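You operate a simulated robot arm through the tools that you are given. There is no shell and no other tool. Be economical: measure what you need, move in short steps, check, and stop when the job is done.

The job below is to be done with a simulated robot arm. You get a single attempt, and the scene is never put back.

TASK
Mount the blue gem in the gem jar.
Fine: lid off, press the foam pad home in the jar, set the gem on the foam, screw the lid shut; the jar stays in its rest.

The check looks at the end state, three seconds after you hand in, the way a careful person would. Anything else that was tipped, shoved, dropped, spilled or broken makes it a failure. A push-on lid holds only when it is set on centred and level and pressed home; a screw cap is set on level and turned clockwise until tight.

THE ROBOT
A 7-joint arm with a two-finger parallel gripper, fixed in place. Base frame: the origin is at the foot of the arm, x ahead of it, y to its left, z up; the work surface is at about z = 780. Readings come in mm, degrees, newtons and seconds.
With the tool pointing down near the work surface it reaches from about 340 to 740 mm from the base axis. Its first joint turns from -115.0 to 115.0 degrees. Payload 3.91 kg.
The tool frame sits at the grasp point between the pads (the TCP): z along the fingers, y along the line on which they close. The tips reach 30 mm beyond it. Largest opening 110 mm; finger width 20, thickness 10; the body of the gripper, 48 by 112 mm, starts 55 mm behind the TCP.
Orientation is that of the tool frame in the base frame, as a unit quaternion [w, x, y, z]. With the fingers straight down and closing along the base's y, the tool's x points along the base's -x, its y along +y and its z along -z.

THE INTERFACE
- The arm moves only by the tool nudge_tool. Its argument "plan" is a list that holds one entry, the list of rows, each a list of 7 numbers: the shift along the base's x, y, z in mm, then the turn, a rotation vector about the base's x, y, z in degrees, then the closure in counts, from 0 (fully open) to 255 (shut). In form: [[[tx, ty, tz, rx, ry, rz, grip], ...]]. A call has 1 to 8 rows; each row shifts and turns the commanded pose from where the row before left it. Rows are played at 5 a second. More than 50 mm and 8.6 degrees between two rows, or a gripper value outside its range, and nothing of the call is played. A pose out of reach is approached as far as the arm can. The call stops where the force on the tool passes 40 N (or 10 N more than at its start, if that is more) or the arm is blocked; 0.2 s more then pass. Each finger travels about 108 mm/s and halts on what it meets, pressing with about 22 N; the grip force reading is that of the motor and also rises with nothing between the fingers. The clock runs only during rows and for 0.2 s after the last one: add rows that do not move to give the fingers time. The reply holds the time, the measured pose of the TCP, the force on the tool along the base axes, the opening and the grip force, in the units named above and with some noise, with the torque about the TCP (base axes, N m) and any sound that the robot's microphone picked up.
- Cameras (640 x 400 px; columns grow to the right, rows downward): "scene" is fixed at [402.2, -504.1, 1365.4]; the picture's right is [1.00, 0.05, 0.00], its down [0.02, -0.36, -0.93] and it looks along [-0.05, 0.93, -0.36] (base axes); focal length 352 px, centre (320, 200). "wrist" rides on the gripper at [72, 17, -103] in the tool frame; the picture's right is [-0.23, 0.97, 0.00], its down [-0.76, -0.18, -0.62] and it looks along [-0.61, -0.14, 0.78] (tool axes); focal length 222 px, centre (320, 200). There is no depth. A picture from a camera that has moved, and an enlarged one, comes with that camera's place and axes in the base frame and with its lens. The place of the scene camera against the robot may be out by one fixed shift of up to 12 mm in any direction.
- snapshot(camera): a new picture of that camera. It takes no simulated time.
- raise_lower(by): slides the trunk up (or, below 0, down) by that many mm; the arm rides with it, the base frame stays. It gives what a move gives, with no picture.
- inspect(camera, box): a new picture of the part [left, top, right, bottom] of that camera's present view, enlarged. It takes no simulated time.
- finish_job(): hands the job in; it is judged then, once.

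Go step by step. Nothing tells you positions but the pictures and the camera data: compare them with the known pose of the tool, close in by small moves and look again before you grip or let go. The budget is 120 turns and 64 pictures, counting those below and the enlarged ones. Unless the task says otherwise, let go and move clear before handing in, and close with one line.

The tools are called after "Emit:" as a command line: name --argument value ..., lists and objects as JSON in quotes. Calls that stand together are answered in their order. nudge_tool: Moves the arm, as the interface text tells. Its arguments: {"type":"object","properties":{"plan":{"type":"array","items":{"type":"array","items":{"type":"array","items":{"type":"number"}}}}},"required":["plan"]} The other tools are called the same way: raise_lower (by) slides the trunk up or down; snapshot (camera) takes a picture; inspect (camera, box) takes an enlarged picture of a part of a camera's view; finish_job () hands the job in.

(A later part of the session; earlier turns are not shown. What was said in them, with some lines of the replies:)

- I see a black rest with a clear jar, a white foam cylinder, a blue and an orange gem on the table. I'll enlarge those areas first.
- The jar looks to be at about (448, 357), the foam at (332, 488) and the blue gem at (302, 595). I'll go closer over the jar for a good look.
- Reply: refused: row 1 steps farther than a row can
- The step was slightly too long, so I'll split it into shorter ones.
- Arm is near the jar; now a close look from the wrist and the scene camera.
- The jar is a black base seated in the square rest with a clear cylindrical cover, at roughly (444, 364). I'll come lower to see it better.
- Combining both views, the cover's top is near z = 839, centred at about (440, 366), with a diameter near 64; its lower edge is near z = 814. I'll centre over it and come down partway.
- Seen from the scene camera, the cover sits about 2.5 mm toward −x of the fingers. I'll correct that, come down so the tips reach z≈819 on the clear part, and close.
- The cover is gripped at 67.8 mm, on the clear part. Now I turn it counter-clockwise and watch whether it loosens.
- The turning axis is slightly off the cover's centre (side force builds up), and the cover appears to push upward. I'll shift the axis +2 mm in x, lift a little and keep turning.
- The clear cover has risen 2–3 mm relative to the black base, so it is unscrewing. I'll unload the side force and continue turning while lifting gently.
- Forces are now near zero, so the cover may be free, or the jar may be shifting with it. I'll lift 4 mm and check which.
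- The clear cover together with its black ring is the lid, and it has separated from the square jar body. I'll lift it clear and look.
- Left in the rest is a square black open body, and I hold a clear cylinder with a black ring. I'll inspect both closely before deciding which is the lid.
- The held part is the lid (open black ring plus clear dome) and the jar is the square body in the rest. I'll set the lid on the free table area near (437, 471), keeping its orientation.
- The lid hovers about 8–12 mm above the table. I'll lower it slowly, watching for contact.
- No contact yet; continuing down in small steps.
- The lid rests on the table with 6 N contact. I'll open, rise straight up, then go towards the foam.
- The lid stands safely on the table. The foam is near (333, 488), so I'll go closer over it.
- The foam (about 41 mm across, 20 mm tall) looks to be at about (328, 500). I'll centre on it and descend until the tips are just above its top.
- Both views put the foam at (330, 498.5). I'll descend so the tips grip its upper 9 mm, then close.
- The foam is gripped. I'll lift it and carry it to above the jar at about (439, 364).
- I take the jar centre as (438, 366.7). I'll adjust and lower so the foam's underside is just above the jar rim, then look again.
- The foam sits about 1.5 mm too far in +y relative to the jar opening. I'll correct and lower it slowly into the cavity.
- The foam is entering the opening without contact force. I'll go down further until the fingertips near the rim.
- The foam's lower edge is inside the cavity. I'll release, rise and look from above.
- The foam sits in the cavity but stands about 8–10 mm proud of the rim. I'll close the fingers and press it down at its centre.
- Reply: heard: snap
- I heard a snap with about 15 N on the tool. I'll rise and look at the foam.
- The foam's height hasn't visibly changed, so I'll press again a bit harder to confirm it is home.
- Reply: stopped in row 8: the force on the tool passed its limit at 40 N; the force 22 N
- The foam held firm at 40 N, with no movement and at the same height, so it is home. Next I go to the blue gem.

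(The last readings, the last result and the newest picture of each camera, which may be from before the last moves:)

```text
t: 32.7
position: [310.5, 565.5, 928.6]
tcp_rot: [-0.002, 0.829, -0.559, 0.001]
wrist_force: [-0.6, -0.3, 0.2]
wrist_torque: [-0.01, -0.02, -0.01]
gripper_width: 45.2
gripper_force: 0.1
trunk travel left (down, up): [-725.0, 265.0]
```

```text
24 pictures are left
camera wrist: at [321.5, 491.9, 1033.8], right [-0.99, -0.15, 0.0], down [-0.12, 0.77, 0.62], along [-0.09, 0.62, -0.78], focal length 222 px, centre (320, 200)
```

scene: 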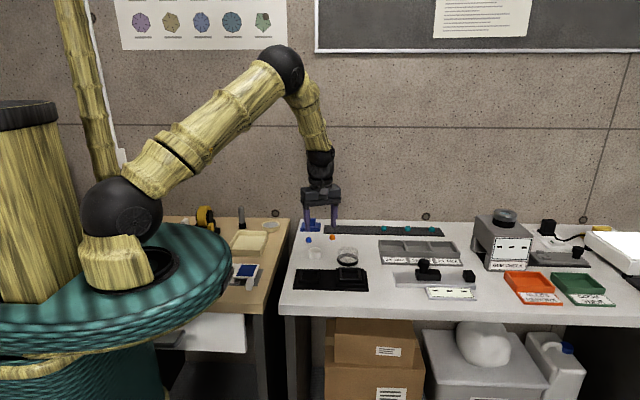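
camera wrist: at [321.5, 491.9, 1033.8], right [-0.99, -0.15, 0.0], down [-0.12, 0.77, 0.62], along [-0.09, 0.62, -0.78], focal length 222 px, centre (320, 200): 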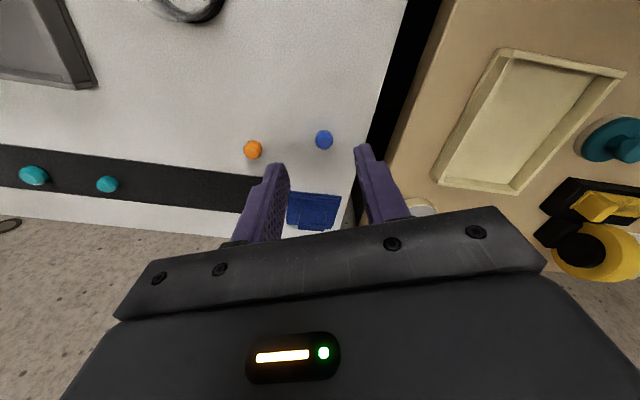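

The blue gem is at about (302, 596). I'll move over it and lower partway.

Emit:
nudge_tool --plan '[[[-8.5, 30, -20, 0, 0, 0, 150], [0, 0, -40, 0, 0, 0, 150], [0, 0, -20, 0, 0, 0, 150], [0, 0, 0, 0, 0, 0, 150]]]'

Emit:
inspect --camera "wrist" --box '[192, 80, 448, 240]'

Emit:
inspect --camera "scene" --box '[284, 215, 348, 255]'

```text
t: 33.7
position: [302.7, 596.3, 849.2]
tcp_rot: [-0.001, 0.829, -0.56, 0.001]
wrist_force: [0.9, 0.5, -0.7]
wrist_torque: [-0.03, -0.02, 0.01]
gripper_width: 45.2
gripper_force: 0.0
trunk travel left (down, up): [-725.0, 265.0]
```

```text
2.50 times, centred on (320, 160) of wrist
camera zoom: at [314.0, 522.3, 952.9], right [-0.99, -0.15, 0.0], down [-0.12, 0.77, 0.62], along [-0.09, 0.62, -0.78], focal length 555 px, centre (320, 300)
```

zoom: 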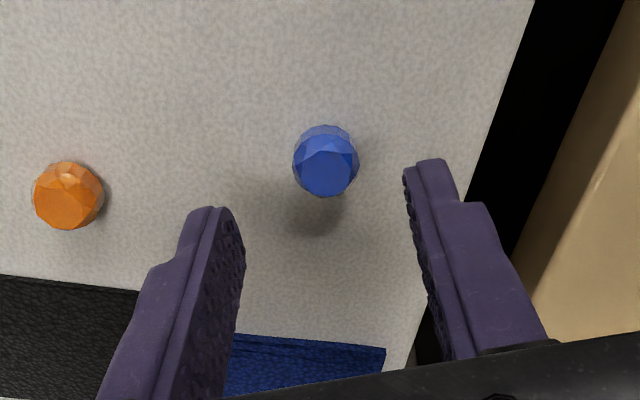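

```text
10.00 times, centred on (316, 235) of scene
camera zoom: at [402.2, -504.1, 1365.4], right [1.0, 0.05, 0.0], down [0.02, -0.36, -0.93], along [-0.05, 0.93, -0.36], focal length 3523 px, centre (360, -150)
```

zoom: 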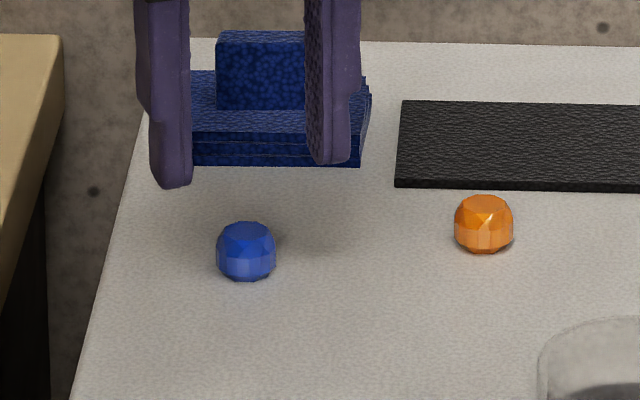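

Both views agree: the gem is at (301.5, 597.5). I'll descend and grip it around its middle.

Emit:
nudge_tool --plan '[[[-1, 1.2, -15, 0, 0, 0, 150], [0, 0, -12, 0, 0, 0, 150], [0, 0, -6, 0, 0, 0, 150], [0, 0, 0, 0, 0, 0, 180], [0, 0, 0, 0, 0, 0, 195], [0, 0, 0, 0, 0, 0, 210], [0, 0, 0, 0, 0, 0, 220], [0, 0, 0, 0, 0, 0, 225]]]'

Emit:
inspect --camera "scene" --box '[284, 215, 348, 255]'

```text
t: 35.5
position: [300.9, 595.3, 815.9]
tcp_rot: [-0.001, 0.829, -0.559, 0.001]
wrist_force: [0.2, -0.4, 0.2]
wrist_torque: [0.0, 0.01, 0.01]
gripper_width: 19.7
gripper_force: 21.8
trunk travel left (down, up): [-725.0, 265.0]
```

```text
10.00 times, centred on (316, 235) of scene
camera zoom: at [402.2, -504.1, 1365.4], right [1.0, 0.05, 0.0], down [0.02, -0.36, -0.93], along [-0.05, 0.93, -0.36], focal length 3523 px, centre (360, -150)
```

zoom: 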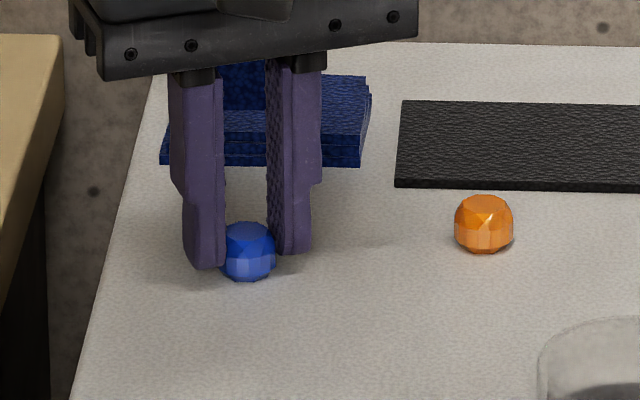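

The gem is held at 19.7 mm. I'll lift it and carry it to above the jar.

Emit:
nudge_tool --plan '[[[0, 0, 25, 0, 0, 0, 225], [0, 0, 45, 0, 0, 0, 225], [23, -38.5, 10, 0, 0, 0, 225], [23, -38.5, 10, 0, 0, 0, 225], [23, -38.5, 0, 0, 0, 0, 225], [23, -38.5, 0, 0, 0, 0, 225], [23, -38.5, 0, 0, 0, 0, 225], [23, -37.5, 0, 0, 0, 0, 225]]]'

Emit:
nudge_tool --plan '[[[0, 0, -15, 0, 0, 0, 225], [0, 0, -15, 0, 0, 0, 225], [0, 0, 0, 0, 0, 0, 225]]]'

Emit:
inspect --camera "wrist" --box '[224, 80, 416, 200]'

Emit:
inspect --camera "scene" --box '[320, 245, 384, 285]'

```text
t: 37.3
position: [438.1, 365.2, 904.8]
tcp_rot: [-0.002, 0.83, -0.558, 0.0]
wrist_force: [0.0, 0.5, 0.3]
wrist_torque: [-0.01, 0.02, 0.0]
gripper_width: 19.4
gripper_force: 21.7
trunk travel left (down, up): [-725.0, 265.0]
```

```text
t: 38.1
position: [439.3, 366.5, 875.5]
tcp_rot: [-0.001, 0.829, -0.559, 0.002]
wrist_force: [-0.1, -0.1, 0.2]
wrist_torque: [0.01, -0.02, 0.05]
gripper_width: 19.7
gripper_force: 21.9
trunk travel left (down, up): [-725.0, 265.0]
```

```text
3.33 times, centred on (320, 140) of wrist
camera zoom: at [450.2, 292.2, 978.9], right [-0.99, -0.15, 0.0], down [-0.12, 0.77, 0.62], along [-0.09, 0.62, -0.78], focal length 740 px, centre (320, 400)
```

zoom: 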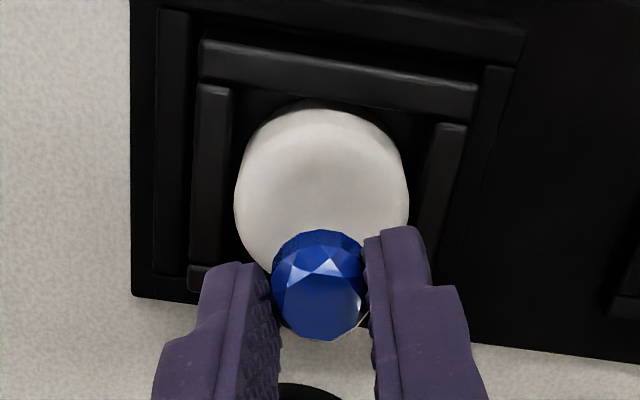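

```text
10.00 times, centred on (352, 265) of scene
camera zoom: at [402.2, -504.1, 1365.4], right [1.0, 0.05, 0.0], down [0.02, -0.36, -0.93], along [-0.05, 0.93, -0.36], focal length 3523 px, centre (0, -450)
```

zoom: 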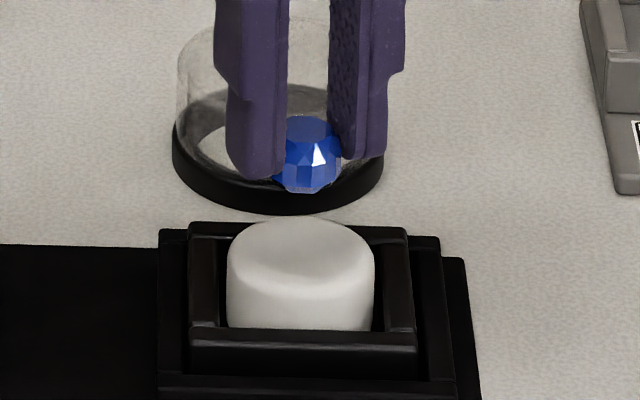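

Relative to the foam centre the gem should go about 2 mm toward −y. I'll shift and lower until it touches the foam.

Emit:
nudge_tool --plan '[[[-0.5, -2.5, -10, 0, 0, 0, 225], [0, 0, -8, 0, 0, 0, 225], [0, 0, -2, 0, 0, 0, 225], [0, 0, -1, 0, 0, 0, 225], [0, 0, -1, 0, 0, 0, 225], [0, 0, 0, 0, 0, 0, 225]]]'

Emit:
inspect --camera "scene" --box '[320, 245, 384, 285]'

```text
t: 39.5
position: [438.9, 362.9, 854.1]
tcp_rot: [-0.001, 0.829, -0.559, 0.001]
wrist_force: [0.0, -0.2, 0.5]
wrist_torque: [-0.01, -0.02, 0.01]
gripper_width: 19.5
gripper_force: 21.7
trunk travel left (down, up): [-725.0, 265.0]
```

```text
10.00 times, centred on (352, 265) of scene
camera zoom: at [402.2, -504.1, 1365.4], right [1.0, 0.05, 0.0], down [0.02, -0.36, -0.93], along [-0.05, 0.93, -0.36], focal length 3523 px, centre (0, -450)
```

zoom: 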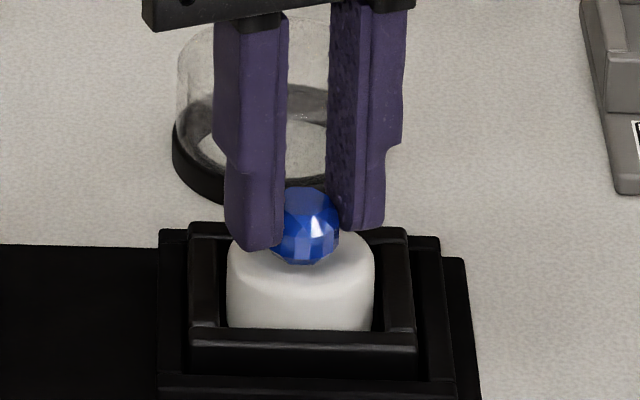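

Gem is centred and just above the foam. I'll lower in 0.7 mm steps until contact.

Emit:
nudge_tool --plan '[[[0, 0, -0.7, 0, 0, 0, 225], [0, 0, -0.7, 0, 0, 0, 225], [0, 0, -0.7, 0, 0, 0, 225], [0, 0, 0, 0, 0, 0, 225]]]'

```text
t: 40.5
position: [439.7, 364.4, 852.2]
tcp_rot: [-0.003, 0.829, -0.559, 0.002]
wrist_force: [-0.3, -3.7, 7.5]
wrist_torque: [-0.11, 0.05, -0.02]
gripper_width: 19.3
gripper_force: 21.7
trunk travel left (down, up): [-725.0, 265.0]
```

The gem is on the foam (7.5 N). I'll ease up a touch, open gently and rise.

Emit:
nudge_tool --plan '[[[0, 0, 0.4, 0, 0, 0, 225], [0, 0, 0, 0, 0, 0, 205], [0, 0, 0, 0, 0, 0, 180], [0, 0, 0, 0, 0, 0, 160], [0, 0, 10, 0, 0, 0, 150], [0, 0, 30, 0, 0, 0, 150], [0, 0, 20, 0, 0, 0, 150], [0, 0, 0, 0, 0, 0, 150]]]'

Emit:
inspect --camera "wrist" --box '[192, 60, 448, 220]'

Emit:
inspect --camera "scene" --box '[320, 245, 384, 285]'

```text
t: 42.3
position: [440.4, 364.3, 913.4]
tcp_rot: [-0.001, 0.829, -0.559, 0.001]
wrist_force: [-1.3, 0.2, 0.0]
wrist_torque: [0.03, 0.0, 0.0]
gripper_width: 45.5
gripper_force: 0.0
trunk travel left (down, up): [-725.0, 265.0]
```

```text
2.50 times, centred on (320, 140) of wrist
camera zoom: at [450.5, 290.4, 1016.1], right [-0.99, -0.15, 0.0], down [-0.12, 0.77, 0.62], along [-0.09, 0.62, -0.78], focal length 555 px, centre (320, 350)
```

zoom: 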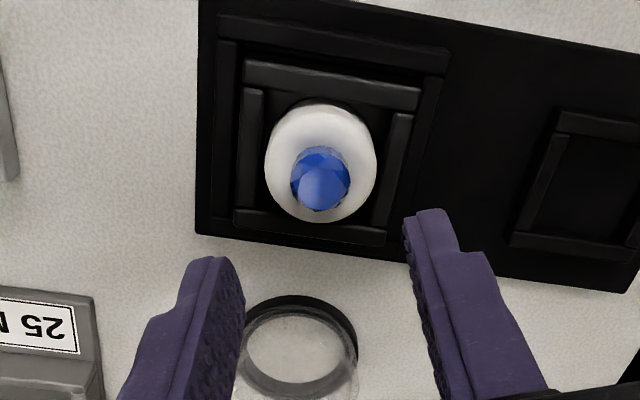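

```text
10.00 times, centred on (352, 265) of scene
camera zoom: at [402.2, -504.1, 1365.4], right [1.0, 0.05, 0.0], down [0.02, -0.36, -0.93], along [-0.05, 0.93, -0.36], focal length 3523 px, centre (0, -450)
```

zoom: 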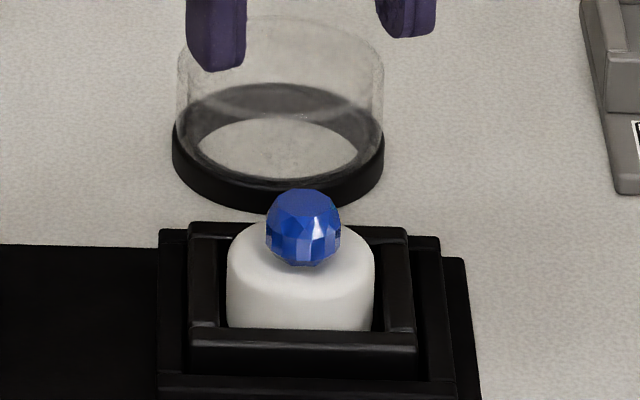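

The gem stands upright on the foam. Now I fetch the lid, which is still at about (436.5, 474), with the same grip as before.

Emit:
nudge_tool --plan '[[[-1, 37, 0, 0, 0, 0, 60], [-1, 37, 0, 0, 0, 0, 35], [-1.5, 36, 0, 0, 0, 0, 35], [0, 0, -45, 0, 0, 0, 35], [0, 0, 0, 0, 0, 0, 35]]]'

Emit:
inspect --camera "wrist" --box '[192, 80, 448, 240]'

Emit:
inspect --camera "scene" --box '[308, 225, 388, 275]'

```text
t: 43.5
position: [434.6, 472.2, 865.3]
tcp_rot: [-0.002, 0.829, -0.559, 0.0]
wrist_force: [0.3, 0.4, 0.2]
wrist_torque: [0.01, -0.01, 0.02]
gripper_width: 94.7
gripper_force: 0.1
trunk travel left (down, up): [-725.0, 265.0]
```

```text
2.50 times, centred on (320, 160) of wrist
camera zoom: at [445.9, 397.1, 969.6], right [-0.99, -0.15, 0.0], down [-0.12, 0.77, 0.62], along [-0.09, 0.62, -0.78], focal length 555 px, centre (320, 300)
```

zoom: 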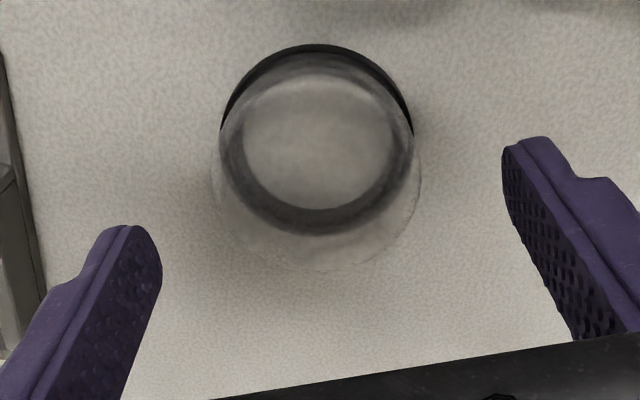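

```text
8.00 times, centred on (348, 250) of scene
camera zoom: at [402.2, -504.1, 1365.4], right [1.0, 0.05, 0.0], down [0.02, -0.36, -0.93], along [-0.05, 0.93, -0.36], focal length 2818 px, centre (96, -200)
```

zoom: 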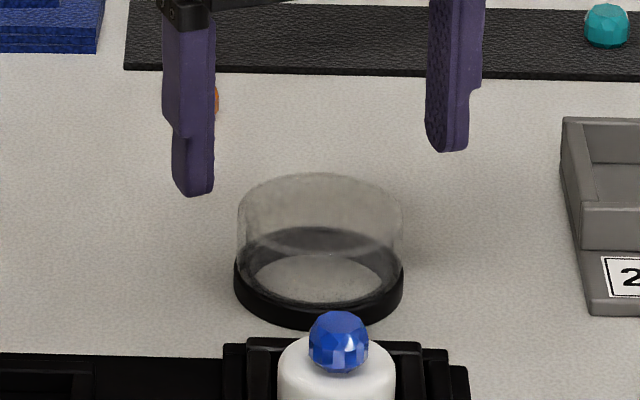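

The lid is where I left it, and the fingers straddle it well. I'll descend and grip.

Emit:
nudge_tool --plan '[[[1.5, 1, -15, 0, 0, 0, 35], [0, 0, -15, 0, 0, 0, 35], [0, 0, -12, 0, 0, 0, 35], [0, 0, 0, 0, 0, 0, 70], [0, 0, 0, 0, 0, 0, 95], [0, 0, 0, 0, 0, 0, 110], [0, 0, 0, 0, 0, 0, 125], [0, 0, 0, 0, 0, 0, 140]]]'

```text
t: 45.3
position: [437.5, 473.2, 823.2]
tcp_rot: [0.0, 0.829, -0.559, 0.001]
wrist_force: [0.8, -1.1, -0.1]
wrist_torque: [0.0, 0.0, -0.03]
gripper_width: 67.7
gripper_force: 22.3
trunk travel left (down, up): [-725.0, 265.0]
```

Lid gripped at 67.7 mm. I'll lift and carry it over the jar, staying well above the gem.

Emit:
nudge_tool --plan '[[[0, 0, 20, 0, 0, 0, 140], [0, 0, 40, 0, 0, 0, 140], [0, 0, 35, 0, 0, 0, 140], [0, -36, 0, 0, 0, 0, 140], [0, -36, 0, 0, 0, 0, 140], [1, -37, 0, 0, 0, 0, 140], [0, 0, -20, 0, 0, 0, 140], [0, 0, 0, 0, 0, 0, 140]]]'

Emit:
inspect --camera "wrist" --box '[224, 80, 416, 200]'

Emit:
inspect --camera "scene" --box '[312, 235, 392, 285]'

```text
t: 47.1
position: [436.6, 364.1, 901.8]
tcp_rot: [-0.002, 0.829, -0.559, 0.002]
wrist_force: [0.0, 0.5, -0.6]
wrist_torque: [0.01, 0.01, 0.0]
gripper_width: 67.5
gripper_force: 22.3
trunk travel left (down, up): [-725.0, 265.0]
```

```text
3.33 times, centred on (320, 140) of wrist
camera zoom: at [448.2, 290.4, 1004.8], right [-0.99, -0.15, 0.0], down [-0.12, 0.77, 0.62], along [-0.09, 0.62, -0.78], focal length 740 px, centre (320, 400)
```

zoom: 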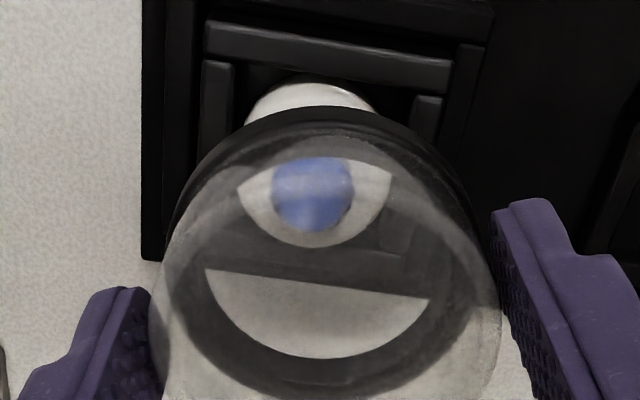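

```text
8.00 times, centred on (352, 260) of scene
camera zoom: at [402.2, -504.1, 1365.4], right [1.0, 0.05, 0.0], down [0.02, -0.36, -0.93], along [-0.05, 0.93, -0.36], focal length 2818 px, centre (64, -280)
```

zoom: 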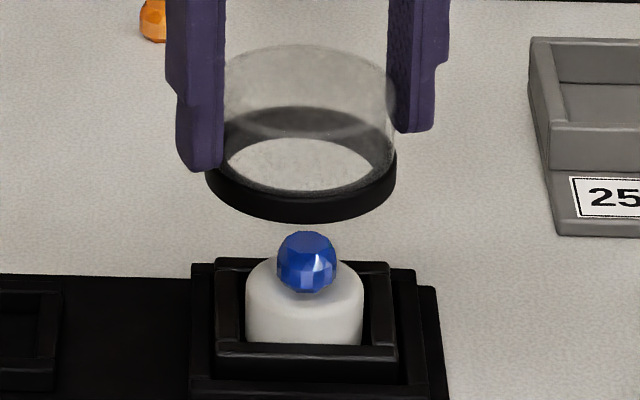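

The lid needs to shift about 1.8 mm in +x to match the jar. I'll adjust and lower to a few mm above seating, then check.

Emit:
nudge_tool --plan '[[[1.8, 0, -15, 0, 0, 0, 140], [0, 0, -15, 0, 0, 0, 140], [0, 0, -12, 0, 0, 0, 140], [0, 0, 0, 0, 0, 0, 140]]]'

Emit:
inspect --camera "scene" --box '[320, 245, 384, 285]'

Emit:
inspect --camera "wrist" --box '[224, 80, 416, 200]'

```text
t: 48.1
position: [438.6, 365.9, 857.6]
tcp_rot: [-0.001, 0.829, -0.559, 0.001]
wrist_force: [0.3, 0.8, 0.1]
wrist_torque: [0.02, -0.01, -0.01]
gripper_width: 67.7
gripper_force: 21.8
trunk travel left (down, up): [-725.0, 265.0]
```

```text
10.00 times, centred on (352, 265) of scene
camera zoom: at [402.2, -504.1, 1365.4], right [1.0, 0.05, 0.0], down [0.02, -0.36, -0.93], along [-0.05, 0.93, -0.36], focal length 3523 px, centre (0, -450)
```

zoom: 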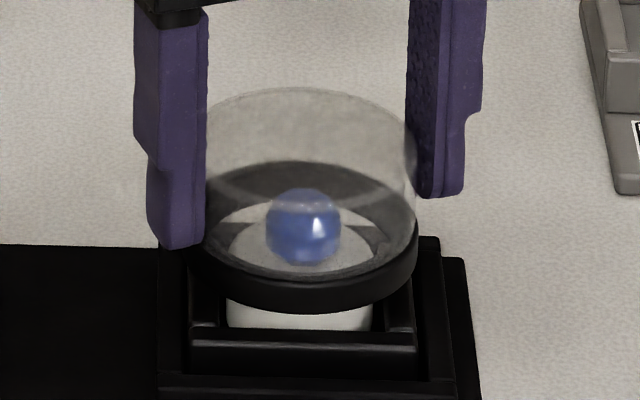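

```text
3.33 times, centred on (320, 140) of wrist
camera zoom: at [450.7, 291.3, 962.0], right [-0.99, -0.15, 0.0], down [-0.12, 0.77, 0.62], along [-0.09, 0.62, -0.78], focal length 740 px, centre (320, 400)
```

zoom: 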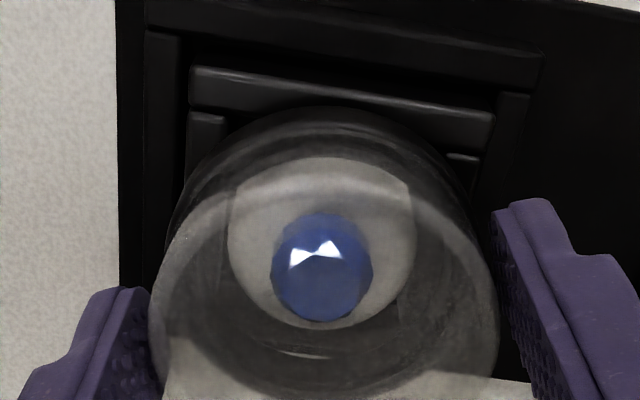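

The lid is level and nearly centred over the jar. I'll shift 1 mm toward −y and lower gently until it seats.

Emit:
nudge_tool --plan '[[[0.3, -1, -2, 0, 0, 0, 140], [0, 0, -1, 0, 0, 0, 140], [0, 0, -1, 0, 0, 0, 140], [0, 0, -1, 0, 0, 0, 140], [0, 0, 0, 0, 0, 0, 140]]]'

```text
t: 49.3
position: [439.1, 365.0, 853.7]
tcp_rot: [-0.001, 0.829, -0.559, 0.001]
wrist_force: [-0.4, -0.4, -1.0]
wrist_torque: [0.0, 0.01, -0.01]
gripper_width: 67.8
gripper_force: 21.8
trunk travel left (down, up): [-725.0, 265.0]
```

Emit:
nudge_tool --plan '[[[0, 0, -0.7, 0, 0, 0, 140], [0, 0, -0.7, 0, 0, 0, 140], [0, 0, -0.7, 0, 0, 0, 140], [0, 0, 0, 0, 0, 0, 140]]]'

```text
t: 50.3
position: [439.5, 363.8, 851.7]
tcp_rot: [-0.002, 0.83, -0.558, 0.002]
wrist_force: [4.2, -8.2, 6.4]
wrist_torque: [-0.34, -0.01, -0.05]
gripper_width: 67.9
gripper_force: 22.2
trunk travel left (down, up): [-725.0, 265.0]
```

Contact made; the side force asks for a small shift toward −y/+x. I'll comply and begin turning clockwise with light down pressure.

Emit:
nudge_tool --plan '[[[0.5, -1.5, 0, 0, 0, 0, 140], [0, 0, -0.3, 0, 0, -8, 140], [0, 0, -0.3, 0, 0, -8, 140], [0, 0, 0, 0, 0, -8, 140], [0, 0, 0, 0, 0, 0, 140]]]'

Emit:
inspect --camera "scene" --box '[320, 245, 384, 285]'

```text
t: 51.5
position: [438.2, 363.5, 851.3]
tcp_rot: [0.002, -0.695, 0.719, -0.002]
wrist_force: [-6.8, -1.5, 15.0]
wrist_torque: [0.03, 0.75, 0.0]
gripper_width: 67.9
gripper_force: 22.2
trunk travel left (down, up): [-725.0, 265.0]
```

```text
10.00 times, centred on (352, 265) of scene
camera zoom: at [402.2, -504.1, 1365.4], right [1.0, 0.05, 0.0], down [0.02, -0.36, -0.93], along [-0.05, 0.93, -0.36], focal length 3523 px, centre (0, -450)
```

zoom: 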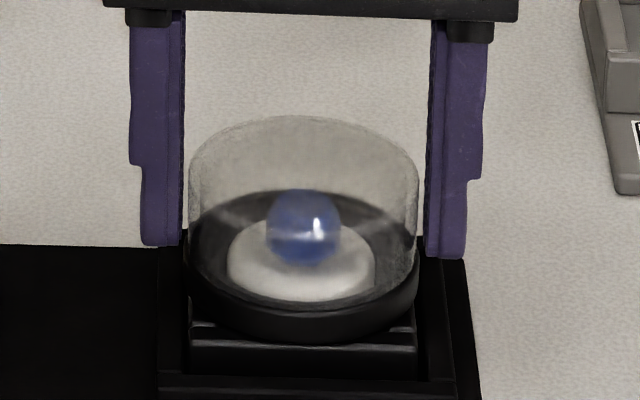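

The lid is down, level and turning. I'll relieve the side load and continue clockwise.

Emit:
nudge_tool --plan '[[[-1, 0, 0, 0, 0, -8, 140], [0, 0, -0.2, 0, 0, -8, 140], [0, 0, -0.2, 0, 0, -8, 140], [0, 0, -0.2, 0, 0, -8, 140], [0, 0, 0, 0, 0, 0, 140]]]'

```text
t: 52.7
position: [437.3, 363.3, 849.8]
tcp_rot: [0.001, -0.469, 0.883, -0.001]
wrist_force: [-10.3, 7.5, 14.0]
wrist_torque: [0.4, 0.49, 0.04]
gripper_width: 67.8
gripper_force: 21.5
trunk travel left (down, up): [-725.0, 265.0]
```

It is drawing down (849.8 now). I'll relieve the side load again and keep turning.

Emit:
nudge_tool --plan '[[[-1.3, 1.2, 0, 0, 0, 0, 140], [0, 0.3, 0, 0, 0, -8, 140], [0, 0.3, 0, 0, 0, -8, 140], [0, 0.3, -0.2, 0, 0, -8, 140], [0, 0, 0, 0, 0, 0, 140]]]'

```text
t: 53.9
position: [438.1, 364.7, 848.6]
tcp_rot: [0.001, -0.275, 0.961, -0.002]
wrist_force: [-6.6, -2.8, 8.3]
wrist_torque: [0.0, 0.26, -0.03]
gripper_width: 67.6
gripper_force: 22.3
trunk travel left (down, up): [-725.0, 265.0]
```

Still drawing down and no tightness yet. I'll continue toward the original angle.

Emit:
nudge_tool --plan '[[[-0.5, 0, 0, 0, 0, -8, 140], [0, 0, 0, 0, 0, -8, 140], [0, 0, 0, 0, 0, -8, 140], [0, 0, 0, 0, 0, -8, 140], [0, 0, 0, 0, 0, 0, 140]]]'

Emit:
inspect --camera "scene" --box '[320, 245, 384, 285]'

```text
t: 55.1
position: [439.0, 366.0, 848.9]
tcp_rot: [0.002, 0.001, 1.0, -0.001]
wrist_force: [6.3, -4.3, 1.3]
wrist_torque: [-0.19, -0.28, 0.4]
gripper_width: 67.1
gripper_force: 22.5
trunk travel left (down, up): [-725.0, 265.0]
```

```text
10.00 times, centred on (352, 265) of scene
camera zoom: at [402.2, -504.1, 1365.4], right [1.0, 0.05, 0.0], down [0.02, -0.36, -0.93], along [-0.05, 0.93, -0.36], focal length 3523 px, centre (0, -450)
```

zoom: 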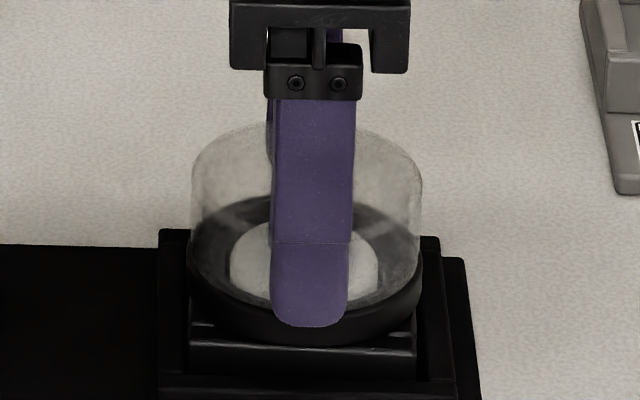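

A turning resistance of 0.4 N·m has appeared, so it's becoming tight. A little more clockwise to confirm.

Emit:
nudge_tool --plan '[[[0, 0, 0, 0, 0, -6, 140], [0, 0, 0, 0, 0, -6, 140], [0, 0, 0, 0, 0, 0, 140]]]'

```text
t: 55.9
position: [436.8, 366.0, 849.5]
tcp_rot: [0.001, 0.104, 0.995, -0.003]
wrist_force: [-2.6, -0.3, 0.5]
wrist_torque: [0.21, 0.17, 0.64]
gripper_width: 63.8
gripper_force: 22.4
trunk travel left (down, up): [-725.0, 265.0]
```

Torque rose to 0.64 N·m and the fingers begin to slip, so the lid is tight. I'll release, rise and check.

Emit:
nudge_tool --plan '[[[0, 0, 0, 0, 0, 0, 100], [0, 0, 0, 0, 0, 0, 60], [0, 0, 0, 0, 0, 0, 20], [0, 0, 0, 0, 0, 0, 10], [0, 0, 15, 0, 0, 0, 10], [0, 0, 40, 0, 0, 0, 10], [0, 0, 40, 0, 0, 0, 10], [0, 0, 0, 0, 0, 0, 10]]]'

Emit:
inspect --camera "scene" --box '[320, 245, 384, 285]'

Emit:
inspect --camera "scene" --box '[280, 210, 480, 310]'

```text
t: 57.7
position: [440.1, 365.4, 943.8]
tcp_rot: [0.0, 0.105, 0.994, -0.002]
wrist_force: [0.5, -0.4, 0.2]
wrist_torque: [0.0, -0.01, 0.01]
gripper_width: 105.7
gripper_force: 0.1
trunk travel left (down, up): [-725.0, 265.0]
```

```text
10.00 times, centred on (352, 265) of scene
camera zoom: at [402.2, -504.1, 1365.4], right [1.0, 0.05, 0.0], down [0.02, -0.36, -0.93], along [-0.05, 0.93, -0.36], focal length 3523 px, centre (0, -450)
```

zoom: 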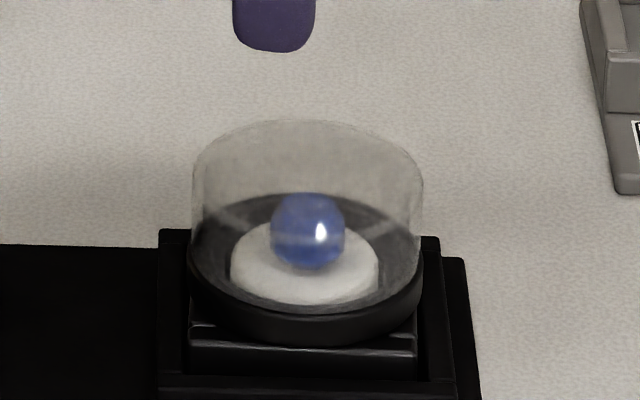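

```text
3.20 times, centred on (380, 260) of scene
camera zoom: at [402.2, -504.1, 1365.4], right [1.0, 0.05, 0.0], down [0.02, -0.36, -0.93], along [-0.05, 0.93, -0.36], focal length 1127 px, centre (128, 8)
```

zoom: 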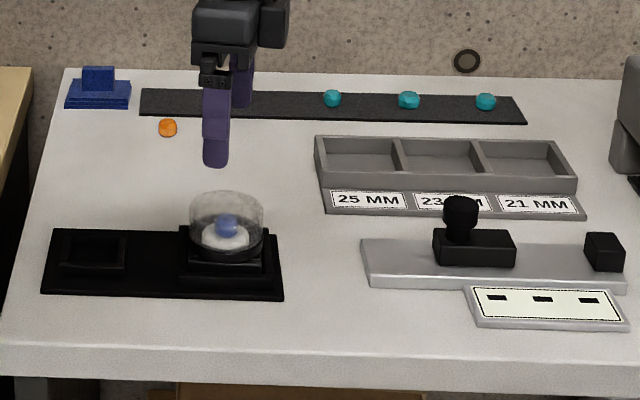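

It looks seated, level and matching its original height, with the gem upright. I'll do one more centred re-grip and clockwise twist to confirm tightness.

Emit:
nudge_tool --plan '[[[-1, 0.6, -40, 0, 0, 0, 10], [0, 0, -40, 0, 0, 0, 10], [0, 0, -14, 0, 0, 0, 10], [0, 0, 0, 0, 0, 0, 60], [0, 0, 0, 0, 0, 0, 90], [0, 0, 0, 0, 0, 0, 110], [0, 0, 0, 0, 0, 0, 130], [0, 0, 0, 0, 0, 0, 140]]]'

Emit:
nudge_tool --plan '[[[0, 0, 0, 0, 0, -5, 140], [0, 0, 0, 0, 0, -5, 140], [0, 0, 0, 0, 0, 0, 140]]]'

```text
t: 59.5
position: [439.9, 365.9, 847.9]
tcp_rot: [0.0, 0.105, 0.994, -0.003]
wrist_force: [0.8, -0.2, -0.7]
wrist_torque: [0.06, -0.06, 0.03]
gripper_width: 63.5
gripper_force: 21.8
trunk travel left (down, up): [-725.0, 265.0]
```

```text
t: 60.3
position: [439.5, 365.0, 850.2]
tcp_rot: [-0.001, 0.191, 0.982, -0.002]
wrist_force: [-0.1, -4.2, -0.6]
wrist_torque: [-0.09, -0.01, 0.73]
gripper_width: 64.8
gripper_force: 21.9
trunk travel left (down, up): [-725.0, 265.0]
```

Resistance is 0.73 N·m straight away with no further drawing down, so the lid is tight. I'll release, rise clear and take a final look.

Emit:
nudge_tool --plan '[[[0, 0, 0, 0, 0, 0, 100], [0, 0, 0, 0, 0, 0, 60], [0, 0, 0, 0, 0, 0, 20], [0, 0, 0, 0, 0, 0, 10], [0, 0, 15, 0, 0, 0, 10], [0, 0, 40, 0, 0, 0, 10], [0, 0, 45, 0, 0, 0, 10], [-30, 0, 30, 0, 0, 0, 10]]]'

Emit:
inspect --camera "scene" --box '[320, 245, 384, 285]'

Emit:
inspect --camera "wrist" --box '[192, 60, 448, 220]'

```text
t: 62.1
position: [404.5, 365.0, 979.5]
tcp_rot: [0.001, 0.191, 0.982, -0.004]
wrist_force: [0.3, 1.0, -0.4]
wrist_torque: [-0.02, -0.03, 0.0]
gripper_width: 105.8
gripper_force: 0.1
trunk travel left (down, up): [-725.0, 265.0]
```

```text
10.00 times, centred on (352, 265) of scene
camera zoom: at [402.2, -504.1, 1365.4], right [1.0, 0.05, 0.0], down [0.02, -0.36, -0.93], along [-0.05, 0.93, -0.36], focal length 3523 px, centre (0, -450)
```

zoom: 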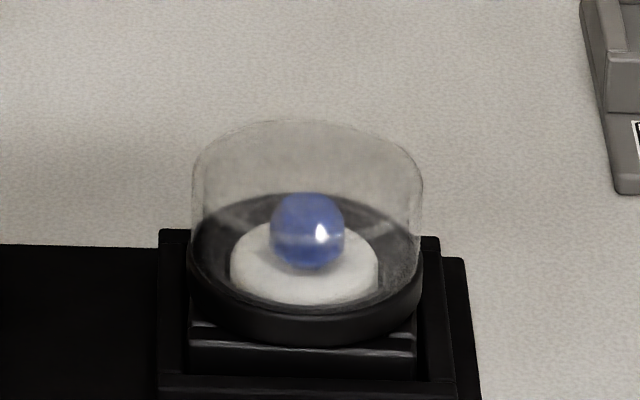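

```text
2.50 times, centred on (320, 140) of wrist
camera zoom: at [343.2, 407.8, 1083.4], right [0.57, 0.82, 0.0], down [0.64, -0.45, 0.62], along [0.51, -0.36, -0.78], focal length 555 px, centre (320, 350)
```

zoom: 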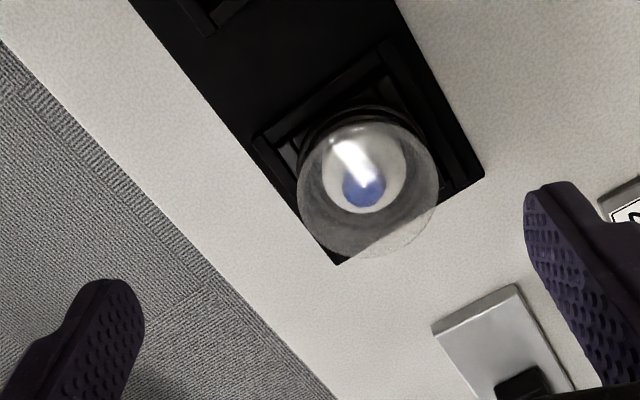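

The jar sits in its rest with the foam home, the gem upright on it, and the lid level and tight. The arm is clear, so I'm handing in.

Emit:
finish_job

```text
The job is handed in.
```

The blue gem is mounted on the foam in the gem jar, the lid is screwed tight, the jar is still in its rest, and the job is handed in.
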